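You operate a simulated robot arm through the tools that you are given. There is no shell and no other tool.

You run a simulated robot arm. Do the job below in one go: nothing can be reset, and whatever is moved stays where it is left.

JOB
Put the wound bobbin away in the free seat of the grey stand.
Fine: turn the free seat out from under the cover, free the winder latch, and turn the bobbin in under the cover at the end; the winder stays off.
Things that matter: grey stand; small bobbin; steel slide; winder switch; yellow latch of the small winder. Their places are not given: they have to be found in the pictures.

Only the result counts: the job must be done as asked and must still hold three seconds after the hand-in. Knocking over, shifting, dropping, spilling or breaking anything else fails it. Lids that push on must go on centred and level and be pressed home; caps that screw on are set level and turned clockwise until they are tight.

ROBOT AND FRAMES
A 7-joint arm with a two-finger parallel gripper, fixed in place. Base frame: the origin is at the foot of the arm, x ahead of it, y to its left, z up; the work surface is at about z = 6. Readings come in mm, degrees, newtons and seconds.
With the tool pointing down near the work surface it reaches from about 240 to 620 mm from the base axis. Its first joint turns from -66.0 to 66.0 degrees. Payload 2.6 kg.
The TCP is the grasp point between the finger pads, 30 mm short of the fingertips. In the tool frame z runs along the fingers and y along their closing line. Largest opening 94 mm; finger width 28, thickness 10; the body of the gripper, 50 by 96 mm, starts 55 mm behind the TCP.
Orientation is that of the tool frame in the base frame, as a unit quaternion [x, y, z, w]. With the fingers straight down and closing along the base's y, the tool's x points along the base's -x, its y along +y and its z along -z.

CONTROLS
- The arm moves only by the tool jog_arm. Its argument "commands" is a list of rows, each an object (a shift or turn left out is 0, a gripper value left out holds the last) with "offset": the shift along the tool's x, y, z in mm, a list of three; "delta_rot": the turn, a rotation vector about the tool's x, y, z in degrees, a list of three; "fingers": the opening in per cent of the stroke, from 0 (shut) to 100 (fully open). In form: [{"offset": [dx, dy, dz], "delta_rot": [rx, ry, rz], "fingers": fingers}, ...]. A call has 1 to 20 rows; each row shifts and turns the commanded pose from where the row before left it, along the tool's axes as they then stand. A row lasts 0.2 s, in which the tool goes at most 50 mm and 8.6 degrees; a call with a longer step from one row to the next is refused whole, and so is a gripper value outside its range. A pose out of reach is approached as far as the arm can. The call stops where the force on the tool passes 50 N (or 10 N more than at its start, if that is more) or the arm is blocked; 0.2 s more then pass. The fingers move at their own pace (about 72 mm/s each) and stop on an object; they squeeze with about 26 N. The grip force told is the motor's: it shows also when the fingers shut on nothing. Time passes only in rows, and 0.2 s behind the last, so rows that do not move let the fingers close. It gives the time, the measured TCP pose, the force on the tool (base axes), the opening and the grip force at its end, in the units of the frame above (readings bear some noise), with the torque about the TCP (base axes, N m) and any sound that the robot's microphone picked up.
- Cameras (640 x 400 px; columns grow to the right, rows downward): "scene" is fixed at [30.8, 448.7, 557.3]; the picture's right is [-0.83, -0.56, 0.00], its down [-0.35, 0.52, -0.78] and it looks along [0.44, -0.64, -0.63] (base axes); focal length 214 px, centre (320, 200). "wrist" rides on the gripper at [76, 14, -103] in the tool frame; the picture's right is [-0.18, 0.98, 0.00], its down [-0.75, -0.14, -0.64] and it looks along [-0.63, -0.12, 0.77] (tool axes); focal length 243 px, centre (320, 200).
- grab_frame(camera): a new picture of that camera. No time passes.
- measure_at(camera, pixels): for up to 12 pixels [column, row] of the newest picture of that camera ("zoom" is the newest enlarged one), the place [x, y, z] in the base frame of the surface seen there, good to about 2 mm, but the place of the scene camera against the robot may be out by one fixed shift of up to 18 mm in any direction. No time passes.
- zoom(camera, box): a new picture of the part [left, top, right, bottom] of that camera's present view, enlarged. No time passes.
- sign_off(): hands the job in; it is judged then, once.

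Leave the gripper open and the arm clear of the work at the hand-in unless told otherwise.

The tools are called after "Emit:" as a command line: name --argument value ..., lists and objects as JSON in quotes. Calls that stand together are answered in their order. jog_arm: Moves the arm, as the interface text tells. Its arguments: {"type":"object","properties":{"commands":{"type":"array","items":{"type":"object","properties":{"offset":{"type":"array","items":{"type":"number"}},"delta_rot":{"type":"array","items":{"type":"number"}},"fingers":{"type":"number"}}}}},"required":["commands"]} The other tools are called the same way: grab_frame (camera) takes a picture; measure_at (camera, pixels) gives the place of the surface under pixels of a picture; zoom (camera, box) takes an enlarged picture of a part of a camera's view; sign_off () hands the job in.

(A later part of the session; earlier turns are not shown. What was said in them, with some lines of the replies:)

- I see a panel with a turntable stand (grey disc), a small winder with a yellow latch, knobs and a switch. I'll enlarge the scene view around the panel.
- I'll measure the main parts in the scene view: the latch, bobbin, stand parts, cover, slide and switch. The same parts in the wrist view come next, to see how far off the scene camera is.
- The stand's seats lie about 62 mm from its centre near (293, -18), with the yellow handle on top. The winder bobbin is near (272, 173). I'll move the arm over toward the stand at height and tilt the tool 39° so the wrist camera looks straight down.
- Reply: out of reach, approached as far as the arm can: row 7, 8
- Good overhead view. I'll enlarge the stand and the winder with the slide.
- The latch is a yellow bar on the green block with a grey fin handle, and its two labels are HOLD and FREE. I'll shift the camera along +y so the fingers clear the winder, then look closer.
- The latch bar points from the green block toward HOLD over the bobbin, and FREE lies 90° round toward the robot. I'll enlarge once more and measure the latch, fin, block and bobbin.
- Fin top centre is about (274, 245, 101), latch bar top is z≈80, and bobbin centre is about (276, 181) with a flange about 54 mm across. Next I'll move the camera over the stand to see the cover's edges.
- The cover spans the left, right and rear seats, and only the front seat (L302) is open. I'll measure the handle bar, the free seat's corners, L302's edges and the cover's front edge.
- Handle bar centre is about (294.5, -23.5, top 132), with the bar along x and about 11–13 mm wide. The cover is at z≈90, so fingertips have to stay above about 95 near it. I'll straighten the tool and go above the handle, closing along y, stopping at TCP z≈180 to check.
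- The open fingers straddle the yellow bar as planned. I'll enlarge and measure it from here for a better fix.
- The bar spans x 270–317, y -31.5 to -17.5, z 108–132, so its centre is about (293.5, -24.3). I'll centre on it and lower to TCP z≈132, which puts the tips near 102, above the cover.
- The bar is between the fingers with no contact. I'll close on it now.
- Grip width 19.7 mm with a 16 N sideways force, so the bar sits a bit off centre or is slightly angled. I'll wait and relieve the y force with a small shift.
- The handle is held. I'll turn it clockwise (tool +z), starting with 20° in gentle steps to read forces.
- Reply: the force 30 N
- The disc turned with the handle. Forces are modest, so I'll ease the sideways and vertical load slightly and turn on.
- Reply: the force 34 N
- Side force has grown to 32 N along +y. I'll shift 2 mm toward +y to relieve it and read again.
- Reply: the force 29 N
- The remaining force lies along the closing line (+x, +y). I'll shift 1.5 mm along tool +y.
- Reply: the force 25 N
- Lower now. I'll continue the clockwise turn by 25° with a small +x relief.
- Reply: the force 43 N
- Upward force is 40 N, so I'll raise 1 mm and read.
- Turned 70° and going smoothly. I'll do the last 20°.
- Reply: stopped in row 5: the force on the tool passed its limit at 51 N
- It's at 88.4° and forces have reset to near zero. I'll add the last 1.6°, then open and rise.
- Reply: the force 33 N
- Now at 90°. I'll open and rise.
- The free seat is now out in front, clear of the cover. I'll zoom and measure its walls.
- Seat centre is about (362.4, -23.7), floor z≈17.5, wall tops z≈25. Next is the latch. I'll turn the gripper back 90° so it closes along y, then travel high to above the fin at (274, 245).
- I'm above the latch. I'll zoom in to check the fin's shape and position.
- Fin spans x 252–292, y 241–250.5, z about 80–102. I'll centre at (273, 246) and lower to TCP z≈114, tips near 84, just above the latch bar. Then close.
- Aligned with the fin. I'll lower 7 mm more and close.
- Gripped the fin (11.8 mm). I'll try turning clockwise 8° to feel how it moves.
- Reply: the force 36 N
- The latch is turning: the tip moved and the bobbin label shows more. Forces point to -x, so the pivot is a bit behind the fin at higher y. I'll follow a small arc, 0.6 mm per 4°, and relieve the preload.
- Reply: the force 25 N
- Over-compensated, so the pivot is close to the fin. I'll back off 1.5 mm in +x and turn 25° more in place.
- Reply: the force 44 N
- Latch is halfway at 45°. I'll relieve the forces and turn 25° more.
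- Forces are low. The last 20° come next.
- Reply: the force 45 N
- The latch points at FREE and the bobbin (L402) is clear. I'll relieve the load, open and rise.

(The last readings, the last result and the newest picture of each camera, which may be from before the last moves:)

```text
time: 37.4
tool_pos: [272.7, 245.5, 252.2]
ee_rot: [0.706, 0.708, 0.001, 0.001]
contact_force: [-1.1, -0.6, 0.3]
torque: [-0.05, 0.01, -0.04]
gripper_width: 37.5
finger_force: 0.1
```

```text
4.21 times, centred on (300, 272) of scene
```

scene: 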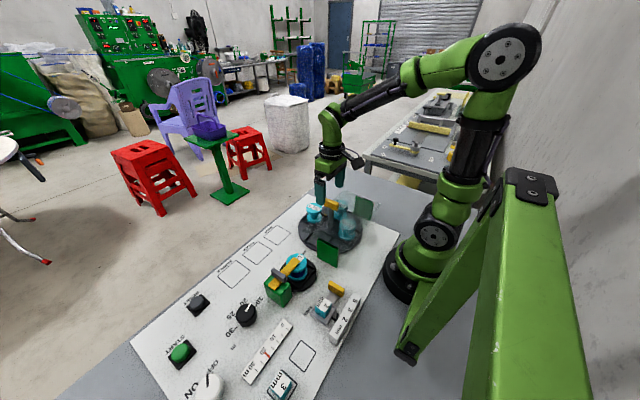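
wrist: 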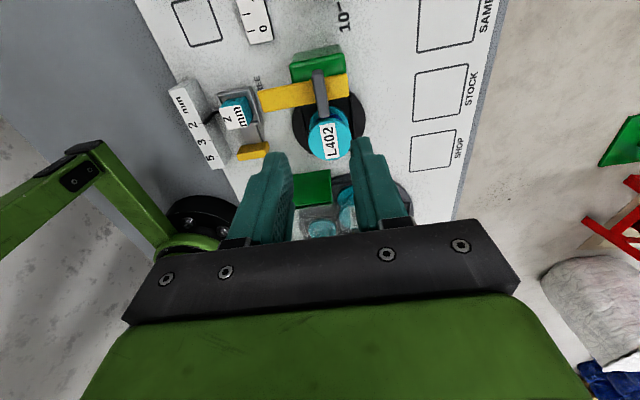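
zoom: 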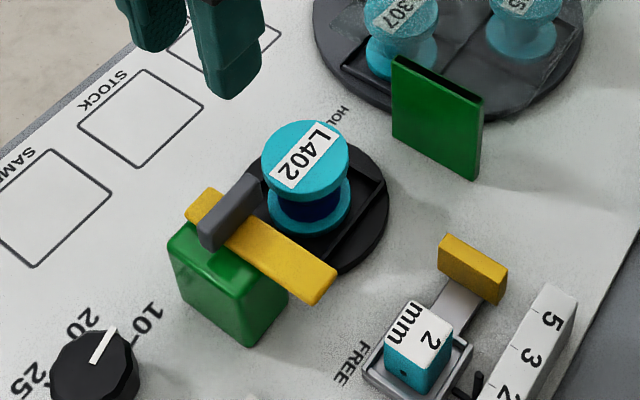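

Now the bobbin. I'll zoom the wrist view and measure its top disc.

Emit:
zoom --camera "wrist" --box '[280, 80, 380, 170]'

```text
4.44 times, centred on (330, 125) of wrist
```

zoom: 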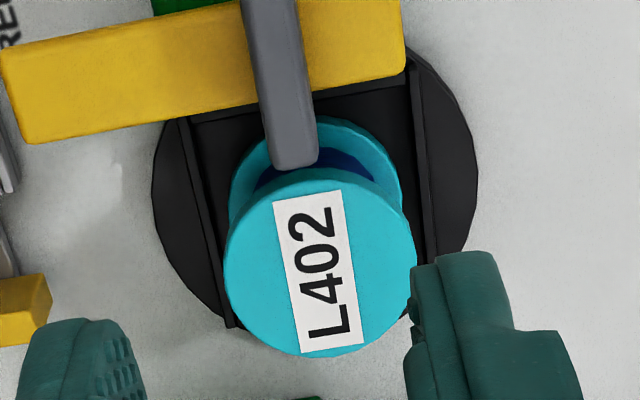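

Emit:
measure_at --camera "zoom" --pixels '[[228, 262], [412, 262], [340, 174], [325, 352], [320, 262], [250, 205], [395, 215], [245, 320], [390, 330], [295, 155], [188, 200], [420, 150]]'

```text
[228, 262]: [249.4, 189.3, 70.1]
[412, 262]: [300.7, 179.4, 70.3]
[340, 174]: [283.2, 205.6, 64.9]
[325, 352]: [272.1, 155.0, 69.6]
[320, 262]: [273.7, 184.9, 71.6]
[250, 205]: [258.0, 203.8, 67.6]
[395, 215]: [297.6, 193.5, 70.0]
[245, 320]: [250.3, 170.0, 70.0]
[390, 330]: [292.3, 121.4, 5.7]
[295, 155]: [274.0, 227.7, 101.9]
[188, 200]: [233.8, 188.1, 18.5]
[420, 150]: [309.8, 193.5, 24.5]
```

Circle fit gives bobbin centre (274.5, 181.3), radius about 26.5, top z 70. The gripper closes along x here. I'll open fully, move above it and descend to z≈120 to check.

Emit:
jog_arm --commands '[{"offset": [-32, 0.9, 0], "fingers": 100}, {"offset": [-32.2, 0.9, 0]}, {"offset": [0, 0, 40]}, {"offset": [0, 0, 40]}, {"offset": [0, 0, 40]}, {"offset": [0, 0, 10]}, {}, {}]'

Emit:
grab_frame --camera "wrist"

Emit:
zoom --camera "scene" --box '[240, 225, 360, 320]'

```text
time: 39.2
tool_pos: [275.2, 180.8, 120.4]
ee_rot: [0.707, 0.708, 0.001, 0.0]
contact_force: [0.5, -0.6, -0.3]
torque: [-0.03, 0.01, 0.01]
gripper_width: 94.2
finger_force: 0.0
```

```text
taken
```

wrist: 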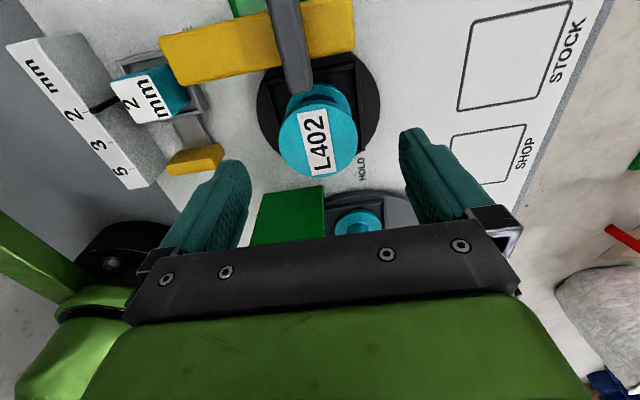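

```text
4.21 times, centred on (300, 272) of scene
```

zoom: 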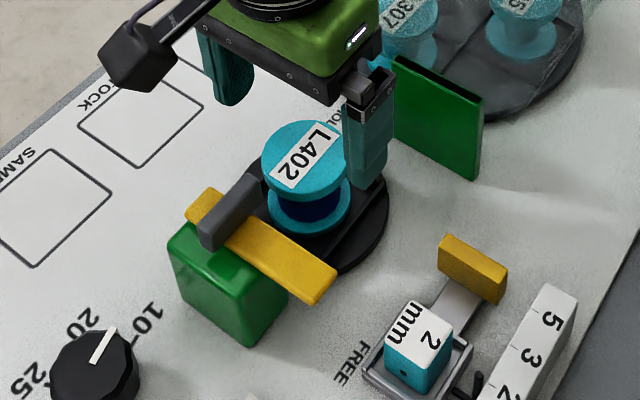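

Aligned. I'll lower to z≈62 and close on the flange.

Emit:
jog_arm --commands '[{"offset": [0, -0.6, 25]}, {"offset": [0, 0, 20]}, {"offset": [0, 0, 13.5]}, {}, {"fingers": 65}, {"fingers": 50}, {"fingers": 0}, {}, {}]'

Emit:
zoom --camera "scene" --box '[240, 225, 360, 320]'

```text
time: 41.2
tool_pos: [274.1, 182.1, 62.2]
ee_rot: [0.706, 0.708, 0.001, 0.001]
contact_force: [-0.7, -0.8, 0.3]
torque: [-0.02, 0.01, 0.01]
gripper_width: 55.3
finger_force: 26.0
```

```text
4.21 times, centred on (300, 272) of scene
```

zoom: 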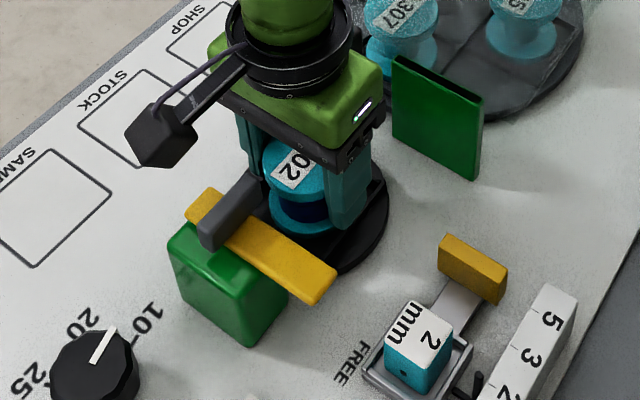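

Grip is 55.3 mm at 26 N, with negligible side forces. I'll lift slowly by 20 mm and check.

Emit:
jog_arm --commands '[{"offset": [0, 0, -4]}, {"offset": [0, 0, -8]}, {"offset": [0, 0, -8]}, {}]'

Emit:
zoom --camera "scene" --box '[240, 225, 360, 320]'

```text
time: 42.2
tool_pos: [276.3, 181.1, 83.5]
ee_rot: [0.706, 0.708, 0.001, 0.002]
contact_force: [-0.9, 0.0, -0.4]
torque: [0.0, 0.02, -0.02]
gripper_width: 55.5
finger_force: 26.2
```

```text
4.21 times, centred on (300, 272) of scene
```

zoom: 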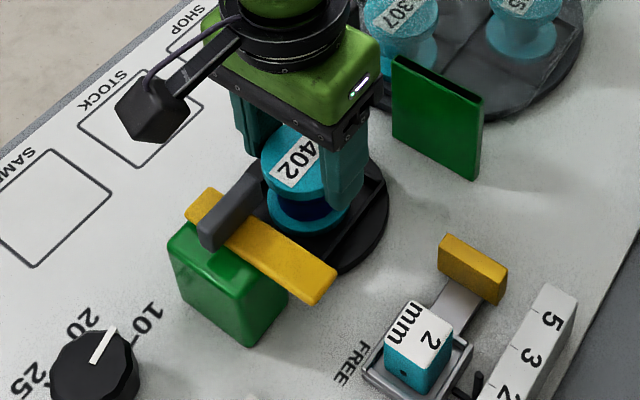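

It isn't clear from this picture whether the bobbin rose. I'll check with the wrist camera and measure the height of the bobbin's top.

Emit:
grab_frame --camera "wrist"

Emit:
grab_frame --camera "scene"

Emit:
measure_at --camera "scene" --pixels '[[299, 263], [303, 262], [310, 280], [296, 266], [312, 284]]'

```text
taken
```

wrist: 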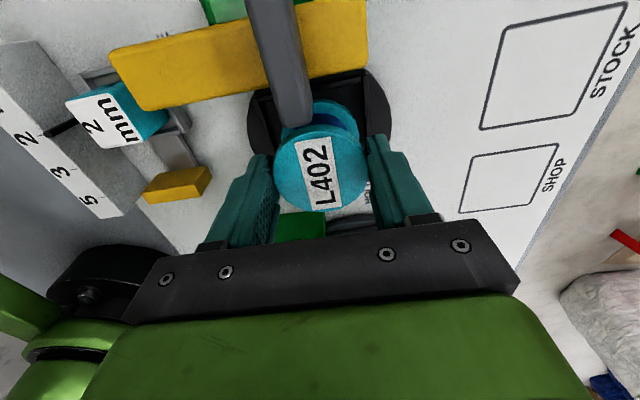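

```text
taken
```

scene: 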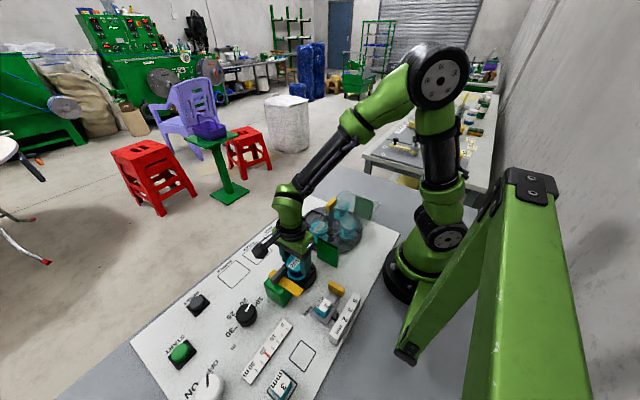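

```text
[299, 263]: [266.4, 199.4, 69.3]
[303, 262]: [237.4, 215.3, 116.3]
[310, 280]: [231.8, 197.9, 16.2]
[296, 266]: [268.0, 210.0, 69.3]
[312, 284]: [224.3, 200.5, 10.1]
```

Emit:
measure_at --camera "wrist" --pixels '[[320, 170], [350, 165], [290, 170], [320, 145], [300, 150], [345, 125], [330, 200]]'

Emit:
zoom --camera "wrist" --box '[240, 70, 420, 240]'

```text
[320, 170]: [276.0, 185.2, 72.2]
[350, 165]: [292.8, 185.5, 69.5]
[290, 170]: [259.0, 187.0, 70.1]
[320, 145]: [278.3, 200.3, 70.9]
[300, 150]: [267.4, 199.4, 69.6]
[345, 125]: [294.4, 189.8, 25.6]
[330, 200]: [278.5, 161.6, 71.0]
```

```text
2.35 times, centred on (330, 155) of wrist
```

zoom: 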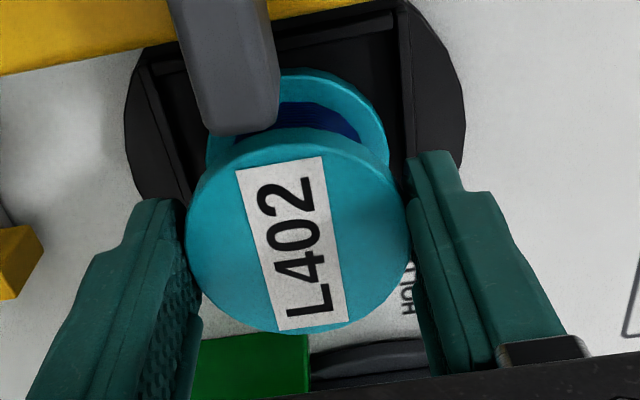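

The bobbin's top is still at z≈70, so the fingers slid up along it and it did not come off. I'll open, go back down a little lower (tips about 28, just above the wall tops), grip again and pull in small steps while reading force.

Emit:
jog_arm --commands '[{"fingers": 75}, {"fingers": 75}, {"offset": [0, 0, 12]}, {"offset": [0, 0, 12]}, {}, {"fingers": 50}, {"fingers": 0}, {}, {}, {}]'

Emit:
jog_arm --commands '[{"offset": [0, 0, -2]}]'

Emit:
jog_arm --commands '[{"offset": [0, 0, -2]}]'

```text
time: 44.4
tool_pos: [275.2, 181.2, 59.4]
ee_rot: [0.707, 0.707, 0.001, 0.002]
contact_force: [0.5, 0.7, 0.5]
torque: [0.02, -0.02, 0.01]
gripper_width: 55.4
finger_force: 26.3
```

```text
time: 44.8
tool_pos: [276.0, 181.5, 61.0]
ee_rot: [0.707, 0.708, 0.001, 0.001]
contact_force: [-0.8, -0.2, -0.3]
torque: [0.01, -0.01, 0.01]
gripper_width: 55.4
finger_force: 25.5
```

```text
time: 45.2
tool_pos: [276.0, 181.5, 62.6]
ee_rot: [0.706, 0.708, 0.002, 0.0]
contact_force: [-0.7, -0.2, -1.7]
torque: [-0.01, 0.01, -0.03]
gripper_width: 55.2
finger_force: 25.7
```

There's almost no resistance. I'll raise a few mm more and measure the bobbin's top against the fingers to see whether it moves.

Emit:
jog_arm --commands '[{"offset": [0, 0, -4]}, {"offset": [0, 0, -4]}, {}]'

Emit:
grab_frame --camera "wrist"

Emit:
measure_at --camera "wrist" --pixels '[[320, 170], [345, 165], [295, 170], [320, 145], [305, 150], [330, 195]]'

Emit:
zoom --camera "wrist" --box '[240, 70, 420, 240]'

Emit:
zoom --camera "scene" --box '[260, 235, 330, 305]'

```text
time: 46.0
tool_pos: [276.5, 182.4, 69.8]
ee_rot: [0.706, 0.708, 0.001, 0.001]
contact_force: [-0.2, 0.1, -1.4]
torque: [0.0, 0.02, 0.04]
gripper_width: 55.5
finger_force: 25.9
```

```text
taken
```

wrist: 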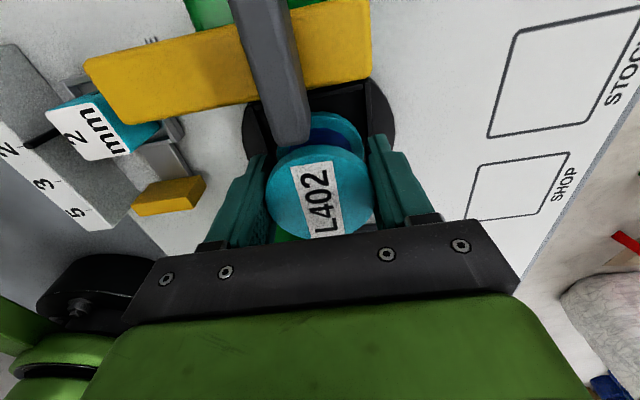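

```text
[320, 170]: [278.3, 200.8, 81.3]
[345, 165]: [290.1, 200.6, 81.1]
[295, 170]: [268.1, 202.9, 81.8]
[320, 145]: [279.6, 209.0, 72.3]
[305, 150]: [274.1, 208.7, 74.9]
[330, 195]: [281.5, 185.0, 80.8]
```

```text
2.35 times, centred on (330, 155) of wrist
```

zoom: 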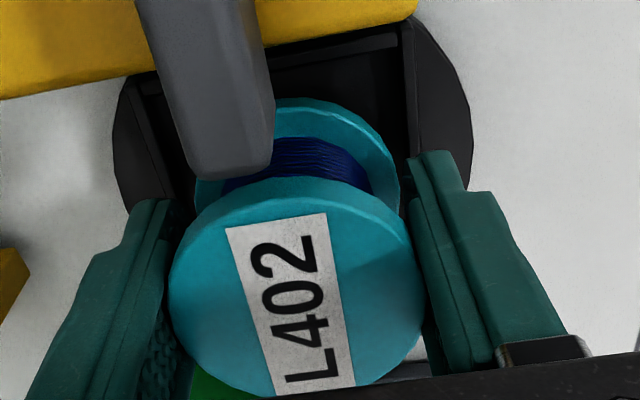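

```text
5.71 times, centred on (295, 270) of scene
```

zoom: 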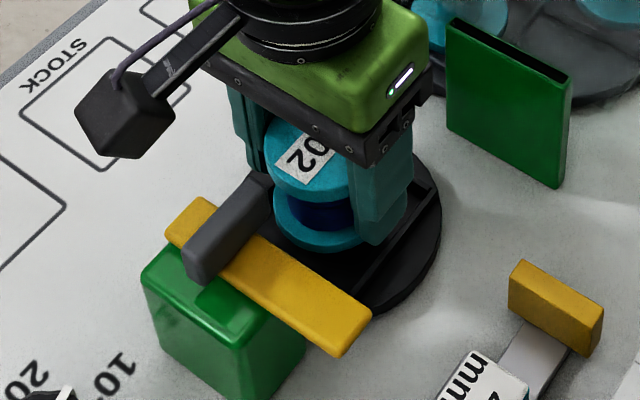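

Now the bobbin rises with the gripper (top z≈81). I'll keep lifting gently at 4 mm per row and check again.

Emit:
jog_arm --commands '[{"offset": [0, 0, -3]}, {"offset": [0, 0, -4]}, {"offset": [0, 0, -4]}, {"offset": [0, 0, -4]}, {"offset": [0, 0, -4]}, {}]'

Emit:
grab_frame --camera "wrist"

Emit:
measure_at --camera "wrist" --pixels '[[320, 190], [345, 185], [295, 190], [330, 205]]'

Emit:
zoom --camera "wrist" --box '[240, 70, 420, 240]'

```text
time: 47.4
tool_pos: [275.2, 181.9, 89.6]
ee_rot: [0.706, 0.708, 0.0, 0.002]
contact_force: [0.4, -0.3, -1.2]
torque: [0.0, -0.01, -0.01]
gripper_width: 55.5
finger_force: 25.5
```

```text
taken
```

wrist: 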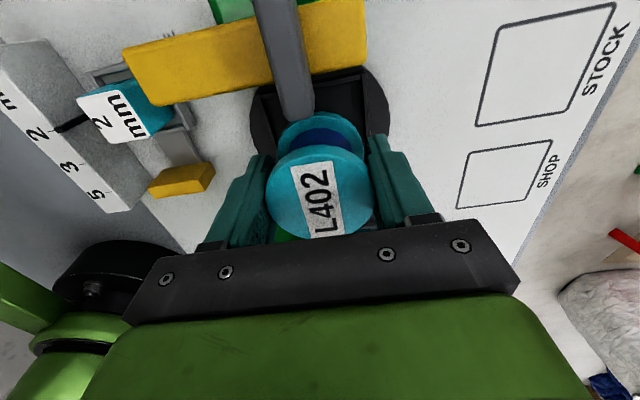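

```text
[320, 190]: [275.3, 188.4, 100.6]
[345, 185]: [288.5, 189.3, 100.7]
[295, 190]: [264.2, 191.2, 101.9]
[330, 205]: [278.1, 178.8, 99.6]
```

```text
2.35 times, centred on (330, 155) of wrist
```

zoom: 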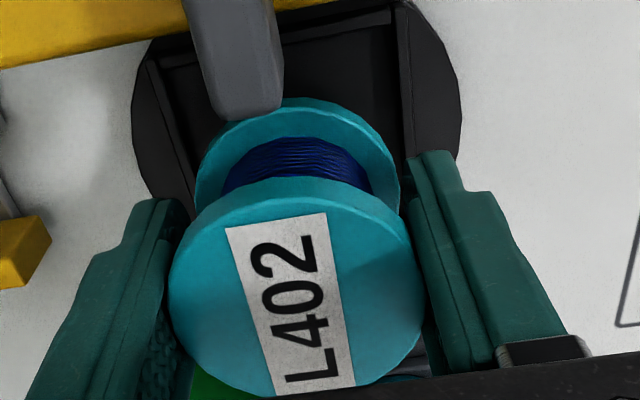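

Held firmly, with the top 11 mm above TCP. I'll lift to z≈175, then move out along +x to x≈362, away from the stand's handle.

Emit:
jog_arm --commands '[{"offset": [0, 0, -5]}, {"offset": [0, 0, -8]}, {"offset": [0, 0, -10]}, {"offset": [0, 0, -10]}, {"offset": [0, 0, -10]}, {"offset": [0, 0, -10]}, {"offset": [0, 0, -10]}, {"offset": [0, 0, -10]}, {"offset": [0, 0, -8]}, {"offset": [0, 0, -4]}, {"offset": [0, 5, 0]}, {"offset": [0, 10, 0]}, {"offset": [0, 12, 0]}, {"offset": [0, 12, 0]}, {"offset": [0, 12, 0]}, {"offset": [0, 12, 0]}, {"offset": [0, 12, 0]}, {"offset": [0, 8, 0]}, {"offset": [0, 4, 0]}, {}]'

Emit:
grab_frame --camera "wrist"

```text
time: 51.6
tool_pos: [361.6, 182.5, 174.3]
ee_rot: [0.706, 0.708, 0.002, 0.001]
contact_force: [-0.5, 0.1, -2.3]
torque: [0.0, 0.03, 0.03]
gripper_width: 55.6
finger_force: 25.8
```

```text
taken
```

wrist: 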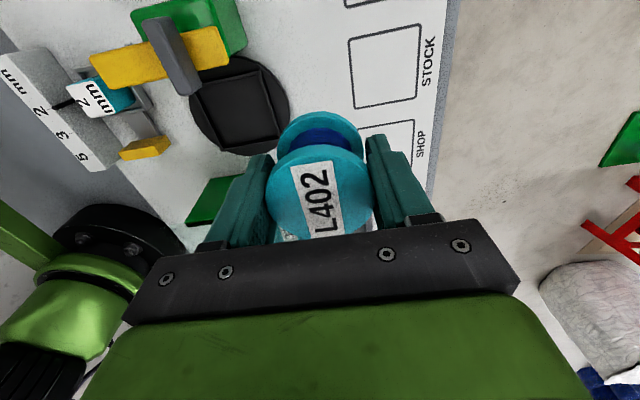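

The bobbin is held. I'll rotate the gripper a further 90° clockwise, so it closes along y with the camera on the outer side, away from the stand's handle.

Emit:
jog_arm --commands '[{"delta_rot": [0, 0, 3]}, {"delta_rot": [0, 0, 6]}, {"delta_rot": [0, 0, 6]}, {"delta_rot": [0, 0, 6]}, {"delta_rot": [0, 0, 6]}, {"delta_rot": [0, 0, 6]}, {"delta_rot": [0, 0, 6]}, {"delta_rot": [0, 0, 6]}, {"delta_rot": [0, 0, 6]}, {"delta_rot": [0, 0, 6]}, {"delta_rot": [0, 0, 6]}, {"delta_rot": [0, 0, 6]}, {"delta_rot": [0, 0, 6]}, {"delta_rot": [0, 0, 6]}, {"delta_rot": [0, 0, 6]}, {"delta_rot": [0, 0, 3]}, {}]'

```text
time: 55.2
tool_pos: [363.9, 181.9, 176.0]
ee_rot: [1.0, 0.001, 0.001, 0.0]
contact_force: [0.0, -1.0, -1.3]
torque: [0.01, 0.01, 0.02]
gripper_width: 55.3
finger_force: 25.9
```

Yaw 180° reached. Tool y now points along base -y. I'll travel 205 mm toward -y to above the front seat, at height.

Emit:
jog_arm --commands '[{"offset": [-0.7, 5, 0]}, {"offset": [0, 12, 0]}, {"offset": [0, 15, 0]}, {"offset": [0, 15, 0]}, {"offset": [0, 15, 0]}, {"offset": [0, 15, 0]}, {"offset": [0, 15, 0]}, {"offset": [0, 15, 0]}, {"offset": [0, 15, 0]}, {"offset": [0, 15, 0]}, {"offset": [0, 15, 0]}, {"offset": [0, 15, 0]}, {"offset": [0, 15, 0]}, {"offset": [0, 12, 0]}, {"offset": [0, 8, 0]}, {"offset": [0, 3.6, 0]}, {}, {}]'

Emit:
grab_frame --camera "wrist"

Emit:
zoom --camera "scene" --box '[260, 150, 400, 260]'

```text
time: 59.0
tool_pos: [361.4, -23.7, 174.3]
ee_rot: [1.0, 0.0, 0.002, 0.0]
contact_force: [-0.2, 0.8, -2.1]
torque: [-0.01, 0.01, 0.01]
gripper_width: 55.2
finger_force: 25.4
```

```text
taken
```

wrist: 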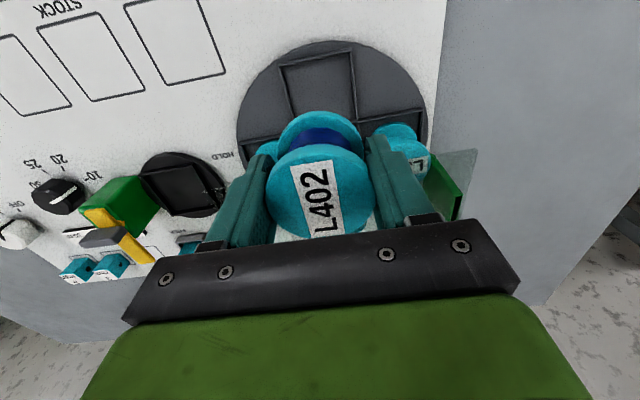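

```text
3.64 times, centred on (330, 205) of scene
```

zoom: 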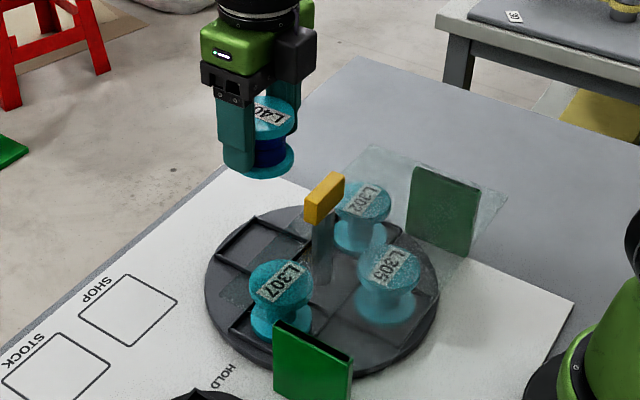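

The bobbin hangs above the front seat. I'll recheck the seat's walls and the bobbin centre from this view.

Emit:
zoom --camera "wrist" --box '[230, 30, 450, 240]'

Emit:
measure_at --camera "wrist" --pixels '[[282, 67], [348, 52], [291, 108], [355, 95], [318, 60], [320, 85], [275, 190], [370, 190], [320, 190], [330, 228]]'

```text
1.90 times, centred on (340, 135) of wrist
```

zoom: 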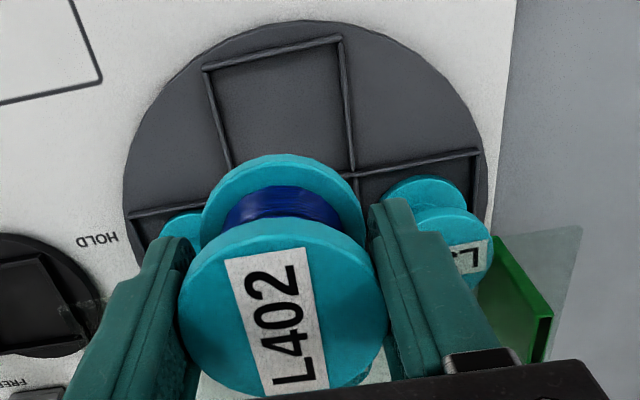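

```text
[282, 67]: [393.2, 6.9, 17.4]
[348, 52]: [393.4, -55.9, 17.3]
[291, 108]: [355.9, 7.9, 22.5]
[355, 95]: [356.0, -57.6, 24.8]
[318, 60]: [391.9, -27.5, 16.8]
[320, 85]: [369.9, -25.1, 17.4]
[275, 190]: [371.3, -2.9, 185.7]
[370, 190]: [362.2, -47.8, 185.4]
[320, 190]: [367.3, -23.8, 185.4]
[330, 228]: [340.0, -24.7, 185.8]
```

Seat centre is about (362, -24.5). I'll shift 0.7 mm and descend to TCP z≈68, where the bobbin floor is about 9 mm above the seat floor.

Emit:
jog_arm --commands '[{"offset": [0.6, 0.8, 4]}, {"offset": [0, 0, 8]}, {"offset": [0, 0, 10]}, {"offset": [0, 0, 10]}, {"offset": [0, 0, 10]}, {"offset": [0, 0, 10]}, {"offset": [0, 0, 10]}, {"offset": [0, 0, 10]}, {"offset": [0, 0, 10]}, {"offset": [0, 0, 10]}, {"offset": [0, 0, 8]}, {"offset": [0, 0, 4]}, {"offset": [0, 0, 2]}, {}]'

Emit:
zoom --camera "scene" --box '[260, 150, 400, 260]'

Emit:
grab_frame --camera "wrist"

```text
time: 62.0
tool_pos: [362.5, -24.0, 67.3]
ee_rot: [1.0, 0.002, 0.001, 0.0]
contact_force: [0.5, 0.2, -1.1]
torque: [-0.02, 0.0, 0.02]
gripper_width: 55.4
finger_force: 25.8
```

```text
3.64 times, centred on (330, 205) of scene
```

zoom: 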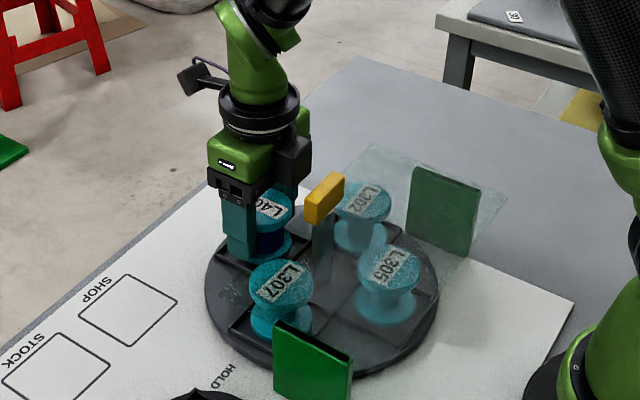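

```text
taken
```

wrist: 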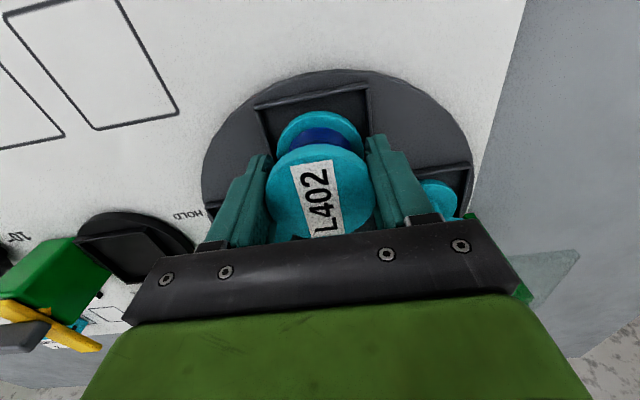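

The bobbin is centred in the seat's square. I'll lower in 2 mm steps to the floor, watching the force.

Emit:
jog_arm --commands '[{"offset": [0, 0, 2]}, {"offset": [0, 0, 2]}, {"offset": [0, 0, 2]}, {}]'

Emit:
jog_arm --commands '[{"offset": [0, 0, 1.5]}, {}]'

```text
time: 63.0
tool_pos: [361.5, -23.2, 62.4]
ee_rot: [1.0, 0.001, 0.001, 0.0]
contact_force: [0.9, -0.2, -1.3]
torque: [0.04, -0.01, 0.0]
gripper_width: 55.3
finger_force: 26.3
```

```text
time: 63.6
tool_pos: [362.4, -23.6, 61.0]
ee_rot: [1.0, 0.0, 0.002, 0.0]
contact_force: [-0.1, 0.3, -1.8]
torque: [0.02, -0.01, -0.01]
gripper_width: 55.2
finger_force: 26.0
```

Emit:
jog_arm --commands '[{"offset": [0, 0, 1]}, {}]'

Emit:
jog_arm --commands '[{"offset": [0, 0, 1]}, {}]'

```text
time: 64.2
tool_pos: [362.9, -22.8, 59.8]
ee_rot: [1.0, 0.001, 0.001, 0.0]
contact_force: [0.0, 0.9, -1.7]
torque: [0.01, -0.02, 0.06]
gripper_width: 55.0
finger_force: 26.6
```

```text
time: 64.8
tool_pos: [362.4, -23.0, 59.8]
ee_rot: [1.0, 0.001, 0.002, 0.0]
contact_force: [-0.1, -0.5, -0.9]
torque: [-0.06, 0.05, 0.0]
gripper_width: 55.3
finger_force: 26.1
```

Emit:
jog_arm --commands '[{"offset": [0, 0, 1]}, {}]'

Emit:
grab_frame --camera "wrist"

Emit:
measure_at --camera "wrist" --pixels '[[320, 190], [345, 185], [295, 190], [330, 225]]'

```text
time: 65.4
tool_pos: [363.4, -22.5, 58.7]
ee_rot: [1.0, 0.002, 0.003, 0.0]
contact_force: [-4.2, 0.1, 22.7]
torque: [-0.06, 0.4, 0.0]
gripper_width: 55.5
finger_force: 25.5
```

```text
taken
```

wrist: 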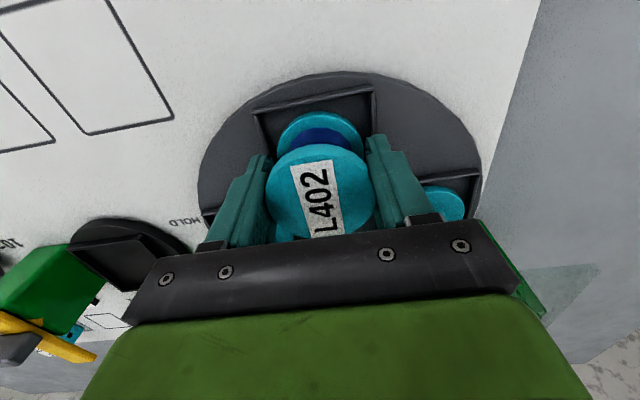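

```text
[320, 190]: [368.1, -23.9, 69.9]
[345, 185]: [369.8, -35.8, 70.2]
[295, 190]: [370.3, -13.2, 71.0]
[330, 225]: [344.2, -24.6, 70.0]
```

The bobbin is on the floor: contact 23 N, top at z≈70 like the others. I'll relieve 0.8 mm, open moderately and rise straight up.

Emit:
jog_arm --commands '[{"offset": [0, 0, -0.8]}, {"fingers": 65}, {"fingers": 78}, {"fingers": 78}, {}, {"offset": [0, 0, -5]}, {"offset": [0, 0, -15]}, {"offset": [0, 0, -30]}, {"offset": [0, 0, -40]}, {"offset": [0, 0, -40]}, {"offset": [0, 0, -20]}, {}]'

Emit:
grab_frame --camera "wrist"

Emit:
zoom --camera "scene" --box '[260, 150, 400, 260]'

```text
time: 68.0
tool_pos: [360.1, -24.3, 209.7]
ee_rot: [1.0, 0.0, 0.002, 0.0]
contact_force: [-0.6, -0.7, -0.1]
torque: [-0.02, -0.01, 0.0]
gripper_width: 73.4
finger_force: 0.0
```

```text
taken
```

wrist: 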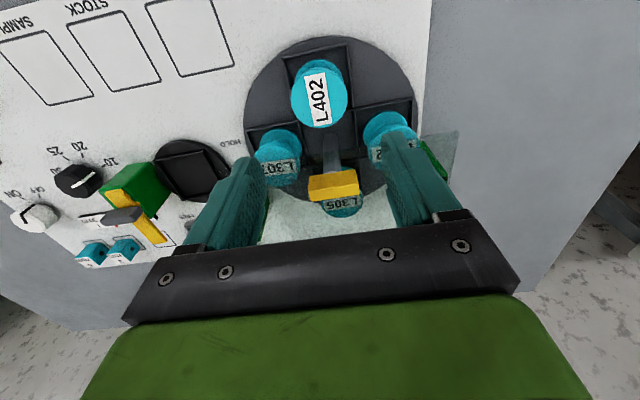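

```text
3.64 times, centred on (330, 205) of scene
```

zoom: 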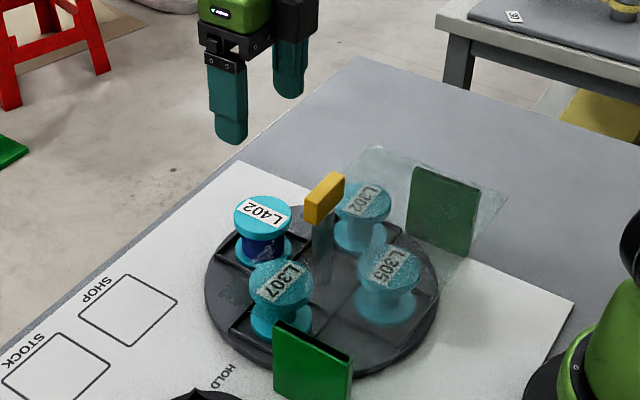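

L402 stands upright in the front seat. Before turning it in, I'll check where the cover's front edge lies relative to the side seats.

Emit:
zoom --camera "wrist" --box '[230, 30, 470, 250]'

Emit:
zoom --camera "scene" --box '[300, 195, 370, 255]'

Emit:
measure_at --camera "wrist" --pixels '[[320, 95], [270, 148], [385, 130], [340, 207], [317, 70], [344, 93], [298, 99], [322, 125], [333, 187], [313, 190], [355, 183]]'

```text
1.82 times, centred on (350, 140) of wrist
```

zoom: 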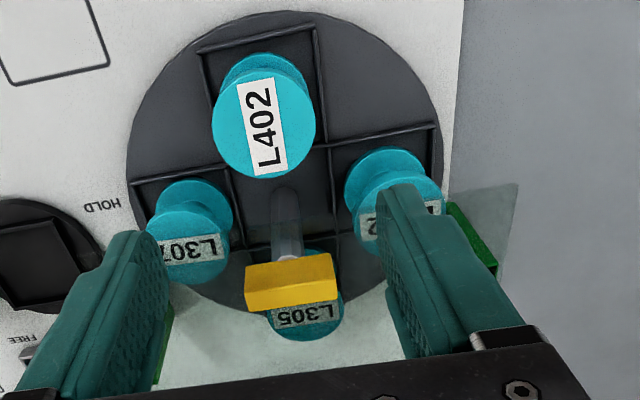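

```text
6.67 times, centred on (335, 225) of scene
```

zoom: 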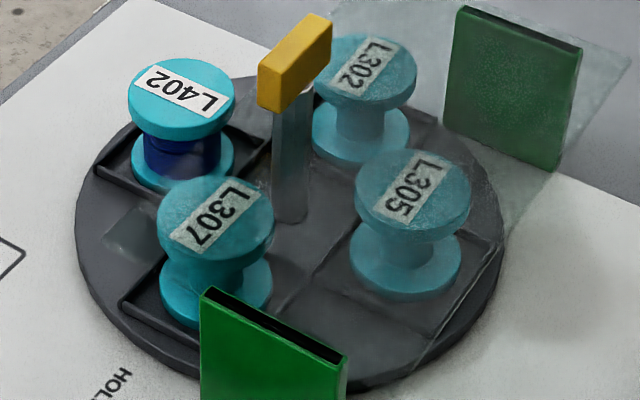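

```text
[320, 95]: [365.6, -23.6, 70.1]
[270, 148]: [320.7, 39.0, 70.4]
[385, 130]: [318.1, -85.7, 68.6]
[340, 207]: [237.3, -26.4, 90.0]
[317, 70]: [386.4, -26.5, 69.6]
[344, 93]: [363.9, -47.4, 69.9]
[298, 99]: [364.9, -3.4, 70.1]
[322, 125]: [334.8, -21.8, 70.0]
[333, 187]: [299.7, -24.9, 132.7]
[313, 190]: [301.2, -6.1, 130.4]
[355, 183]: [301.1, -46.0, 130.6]
```

The cover's edge is at about x≈317 and the side seats' centres are at x≈295, under it. A 90° turn back counter-clockwise restores the stand's starting angle with L402 under the cover. I'll turn the gripper back to close along x and go above the handle at (294.5, -23.5).

Emit:
jog_arm --commands '[{"delta_rot": [0, 0, -8.2], "fingers": 60}, {"delta_rot": [0, 0, -8.2]}, {"delta_rot": [0, 0, -8.2]}, {"delta_rot": [0, 0, -8.2]}, {"delta_rot": [0, 0, -8.2]}, {"delta_rot": [0, 0, -8.2]}, {"delta_rot": [0, 0, -8.2]}, {"delta_rot": [0, 0, -8.2]}, {"delta_rot": [0, 0, -8.2]}, {"delta_rot": [0, 0, -8.2]}, {"delta_rot": [0, 0, -8]}, {"offset": [0.4, -30, 0]}, {"offset": [0.4, -35.6, 0]}, {"offset": [0, 0, 20]}, {}, {}]'

Emit:
grab_frame --camera "wrist"

```text
time: 71.4
tool_pos: [298.4, -23.6, 188.3]
ee_rot: [0.707, 0.708, 0.001, 0.002]
contact_force: [-0.1, 0.2, 0.7]
torque: [0.0, 0.01, -0.03]
gripper_width: 56.2
finger_force: 0.0
```

```text
taken
```

wrist: 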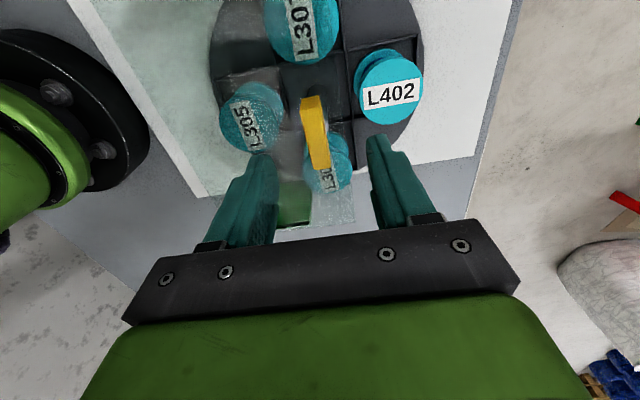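

I'll measure the bar from here to centre on it.

Emit:
measure_at --camera "wrist" --pixels '[[306, 112], [320, 112], [313, 125], [310, 140], [327, 140], [314, 168], [329, 166], [322, 150], [318, 160], [312, 105]]'

Emit:
jog_arm --commands '[{}, {}]'

```text
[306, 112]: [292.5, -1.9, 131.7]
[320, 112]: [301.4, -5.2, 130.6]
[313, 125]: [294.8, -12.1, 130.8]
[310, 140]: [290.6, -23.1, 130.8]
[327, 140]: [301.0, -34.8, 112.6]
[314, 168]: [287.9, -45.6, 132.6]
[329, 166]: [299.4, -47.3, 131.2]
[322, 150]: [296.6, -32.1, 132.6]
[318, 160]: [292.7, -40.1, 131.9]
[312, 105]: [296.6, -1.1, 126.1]
```

```text
time: 72.0
tool_pos: [298.9, -21.7, 187.8]
ee_rot: [0.707, 0.707, 0.001, 0.001]
contact_force: [-1.1, 0.7, 0.0]
torque: [0.02, -0.01, 0.01]
gripper_width: 56.4
finger_force: 0.1
```

Bar centre is (294.8, -24). I'll shift -3.8 mm in x and -1.2 mm in y, lower to z≈132.5 and close.

Emit:
jog_arm --commands '[{"offset": [-1.2, -3.8, 10]}, {"offset": [0, 0, 20]}, {"offset": [0, 0, 20]}, {"offset": [0, 0, 5.2]}, {}, {"fingers": 35}, {"fingers": 15}, {"fingers": 0}, {}, {}]'

```text
time: 74.2
tool_pos: [294.4, -25.2, 133.9]
ee_rot: [0.705, 0.709, 0.003, 0.004]
contact_force: [27.8, 1.7, -12.0]
torque: [0.28, -0.6, -0.06]
gripper_width: 19.6
finger_force: 44.8
```

Gripped (19.6 mm), with a 28 N push toward +x. I'll shift 1.5 mm that way to relieve it and check.

Emit:
jog_arm --commands '[{"offset": [0, 1.5, 0.5]}, {}]'

```text
time: 74.8
tool_pos: [294.8, -25.0, 133.4]
ee_rot: [0.707, 0.707, 0.003, 0.002]
contact_force: [3.2, 0.2, 24.4]
torque: [-0.9, -0.05, 0.05]
gripper_width: 19.6
finger_force: 45.0
```

Relieved. I'll turn counter-clockwise 20° gently so the bobbins don't shift.

Emit:
jog_arm --commands '[{"offset": [0, 0, -0.6]}, {"delta_rot": [0, 0, -3]}, {"delta_rot": [0, 0, -4]}, {"delta_rot": [0, 0, -4]}, {"delta_rot": [0, 0, -4]}, {"delta_rot": [0, 0, -4]}, {}]'

```text
time: 76.4
tool_pos: [295.7, -25.9, 133.2]
ee_rot: [0.579, 0.815, 0.0, 0.003]
contact_force: [11.1, -28.3, -17.1]
torque: [-0.5, -0.11, -0.04]
gripper_width: 19.6
finger_force: 45.2
```

Force is mostly along -y (28 N), so I'll relieve it and continue.

Emit:
jog_arm --commands '[{"offset": [-1.8, 0.1, 0.5]}, {"delta_rot": [0, 0, -4]}, {"delta_rot": [0, 0, -4]}, {"delta_rot": [0, 0, -4]}, {"delta_rot": [0, 0, -4]}, {"delta_rot": [0, 0, -4]}, {}]'

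```text
time: 78.0
tool_pos: [295.7, -24.6, 133.5]
ee_rot: [0.429, 0.903, 0.001, 0.002]
contact_force: [-0.5, -13.0, 10.8]
torque: [0.26, 0.52, -0.03]
gripper_width: 19.6
finger_force: 44.9
```

Emit:
jog_arm --commands '[{"offset": [-0.5, -0.5, -0.3]}, {"delta_rot": [0, 0, -4]}, {"delta_rot": [0, 0, -4]}, {"delta_rot": [0, 0, -4]}, {"delta_rot": [0, 0, -4]}, {"delta_rot": [0, 0, -4]}, {}]'

Emit:
zoom --camera "scene" --box '[260, 150, 400, 260]'

```text
time: 79.6
tool_pos: [295.0, -25.4, 132.6]
ee_rot: [0.265, 0.964, 0.002, 0.001]
contact_force: [-9.0, 18.0, 25.2]
torque: [0.34, -0.04, 0.08]
gripper_width: 19.7
finger_force: 44.6
```

```text
3.64 times, centred on (330, 205) of scene
```

zoom: 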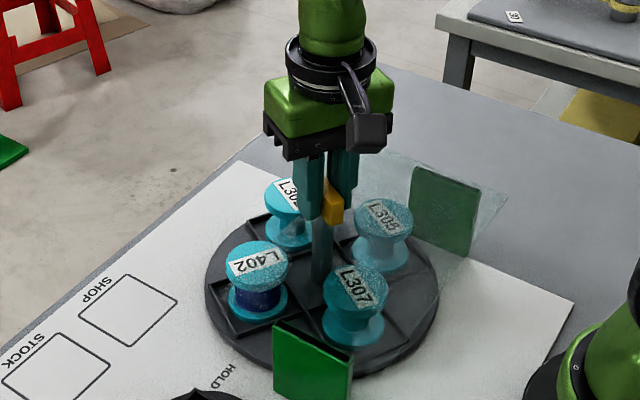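

About 31° to go, and all four bobbins are upright. I'll relieve the forces and turn 16° more, then the remainder.

Emit:
jog_arm --commands '[{"offset": [0.9, 0.7, -0.6]}, {"delta_rot": [0, 0, -4]}, {"delta_rot": [0, 0, -4]}, {"delta_rot": [0, 0, -4]}, {"delta_rot": [0, 0, -4]}, {}]'

```text
time: 81.0
tool_pos: [295.7, -25.0, 132.1]
ee_rot: [0.128, 0.992, 0.0, 0.002]
contact_force: [26.6, 20.1, -35.2]
torque: [0.4, -0.78, -0.05]
gripper_width: 19.6
finger_force: 45.6
```

14.7° remain. I'll relieve, then finish to yaw 0.

Emit:
jog_arm --commands '[{"offset": [-1.3, 1.5, 0.7]}, {"delta_rot": [0, 0, -4]}, {"delta_rot": [0, 0, -4]}, {"delta_rot": [0, 0, -3]}, {}]'

Emit:
jog_arm --commands '[{"delta_rot": [0, 0, -2]}, {"delta_rot": [0, 0, -1.7]}, {}]'

```text
time: 82.2
tool_pos: [295.7, -24.7, 132.1]
ee_rot: [0.034, 0.999, 0.0, 0.001]
contact_force: [-14.9, 12.0, 19.3]
torque: [0.41, 0.62, 0.03]
gripper_width: 19.6
finger_force: 45.1
```

```text
time: 83.0
tool_pos: [296.1, -24.7, 133.3]
ee_rot: [0.003, 1.0, 0.0, 0.0]
contact_force: [-20.5, 7.4, 29.5]
torque: [0.28, 0.66, 0.03]
gripper_width: 19.5
finger_force: 45.5
```

Back at yaw 0. I'll relieve the residual force, check the picture, then release.

Emit:
jog_arm --commands '[{"offset": [1.2, 0.5, -0.7]}, {}]'

Emit:
zoom --camera "scene" --box '[260, 150, 400, 260]'

```text
time: 83.6
tool_pos: [296.0, -25.3, 134.0]
ee_rot: [0.001, 1.0, -0.001, 0.001]
contact_force: [-4.3, 2.4, 5.7]
torque: [0.15, 1.29, 0.0]
gripper_width: 19.7
finger_force: 44.9
```

```text
3.64 times, centred on (330, 205) of scene
```

zoom: 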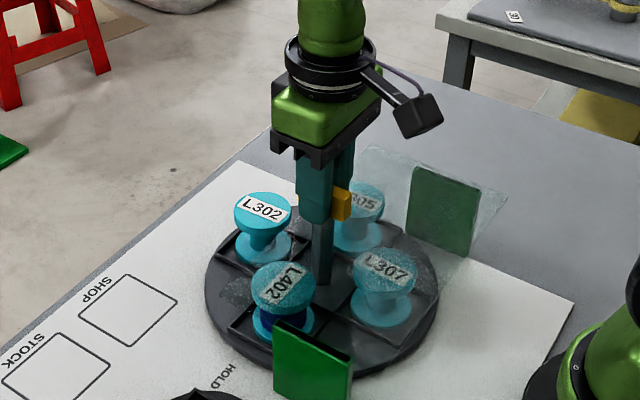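

L402 is under the cover at the left seat, and the other bobbins are back where they started. I'll open and rise clear.

Emit:
jog_arm --commands '[{"fingers": 30}, {"fingers": 60}, {"fingers": 60}, {"offset": [0, 0, -20]}, {"offset": [0, 0, -35]}, {"offset": [0, 0, -35]}, {"offset": [0, 0, -35]}, {"offset": [0, 0, -35], "fingers": 100}, {"offset": [0, 0, -30]}, {}, {}]'

Emit:
zoom --camera "scene" --box '[260, 150, 400, 260]'

Emit:
grab_frame --camera "wrist"

Emit:
grab_frame --camera "scene"

```text
time: 86.0
tool_pos: [296.0, -24.1, 325.7]
ee_rot: [0.002, 1.0, 0.0, 0.002]
contact_force: [0.4, -0.4, -1.1]
torque: [0.02, 0.0, -0.01]
gripper_width: 93.9
finger_force: 0.1
```

```text
3.64 times, centred on (330, 205) of scene
```

zoom: 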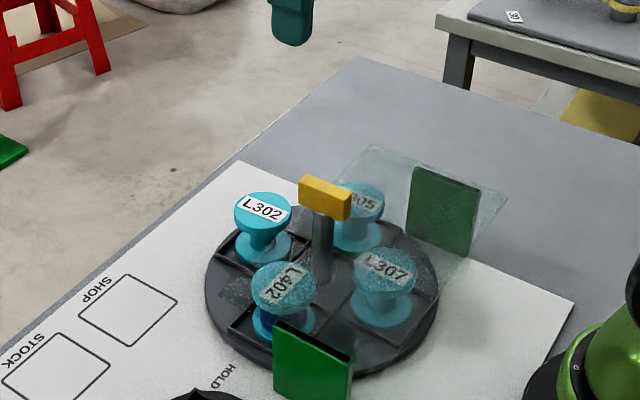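

```text
taken
```

wrist: 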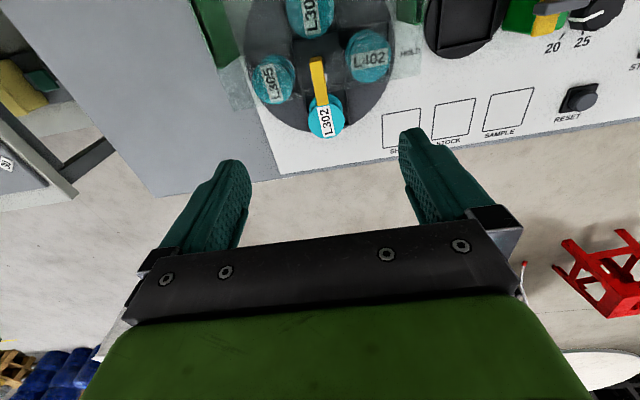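

```text
taken
```

scene: 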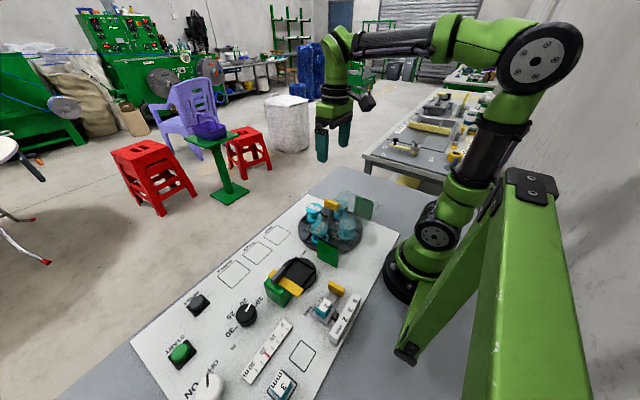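

Everything looks in place. As a last check I'll look closely at the L402 seat, the latch and the switch.

Emit:
zoom --camera "wrist" --box '[220, 0, 430, 150]'

Emit:
measure_at --camera "wrist" --pixels '[[367, 57], [350, 57], [385, 55], [273, 80], [325, 117], [315, 65], [322, 100]]'

Emit:
zoom --camera "scene" --box '[150, 240, 370, 400]'

```text
2.67 times, centred on (325, 75) of wrist
```

zoom: 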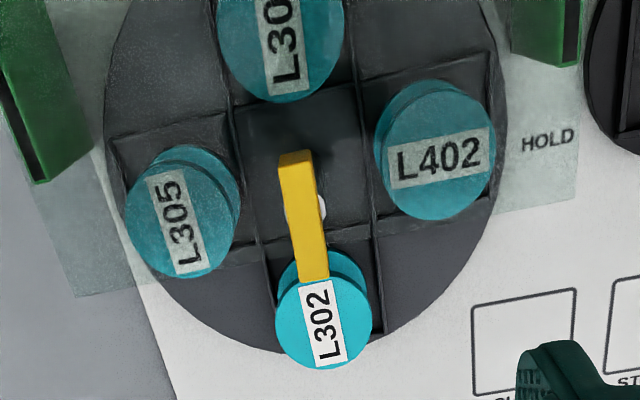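

```text
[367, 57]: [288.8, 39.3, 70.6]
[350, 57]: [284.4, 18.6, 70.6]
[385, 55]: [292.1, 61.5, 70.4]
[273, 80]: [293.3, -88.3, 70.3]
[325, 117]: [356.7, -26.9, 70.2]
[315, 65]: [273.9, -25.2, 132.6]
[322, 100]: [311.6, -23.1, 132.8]
```

```text
2.50 times, centred on (260, 320) of scene
```

zoom: 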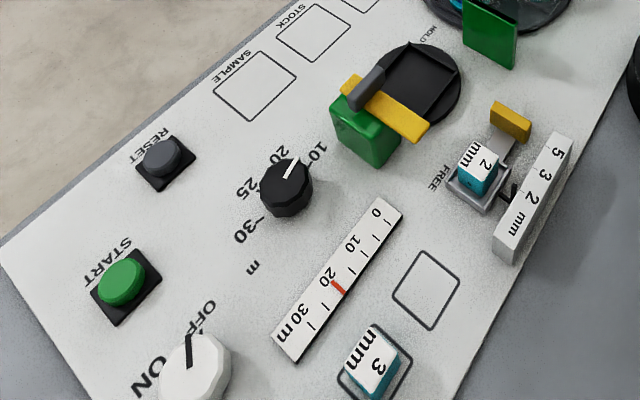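

L402 is fully under the cover and seated at z≈70 like the others. The latch is at FREE, the switch points to OFF, and the slide is untouched. The gripper is open and the arm is clear, so I'm handing in.

Emit:
sign_off

```text
The job is handed in.
```

The wound bobbin (L402) is in the free seat of the grey stand and turned in under the cover. I've handed the job in.

- **Stand:** I turned it 90° to bring the free seat out, set the bobbin in, then turned it back 90°. The other three bobbins are upright and back where they started. L402's top is at z≈70, level with theirs.
- **Winder:** The yellow latch is turned to FREE. The switch still points to OFF, and I never touched it.
- **Slide:** I left the steel slide and its 2 mm block as they were.
- **Lift:** On the first try the fingers slid up the bobbin without moving it. I gripped again slightly lower and lifted slowly, and it held from there.

The gripper is open, and the arm is about 200 mm above the stand, clear of the work.
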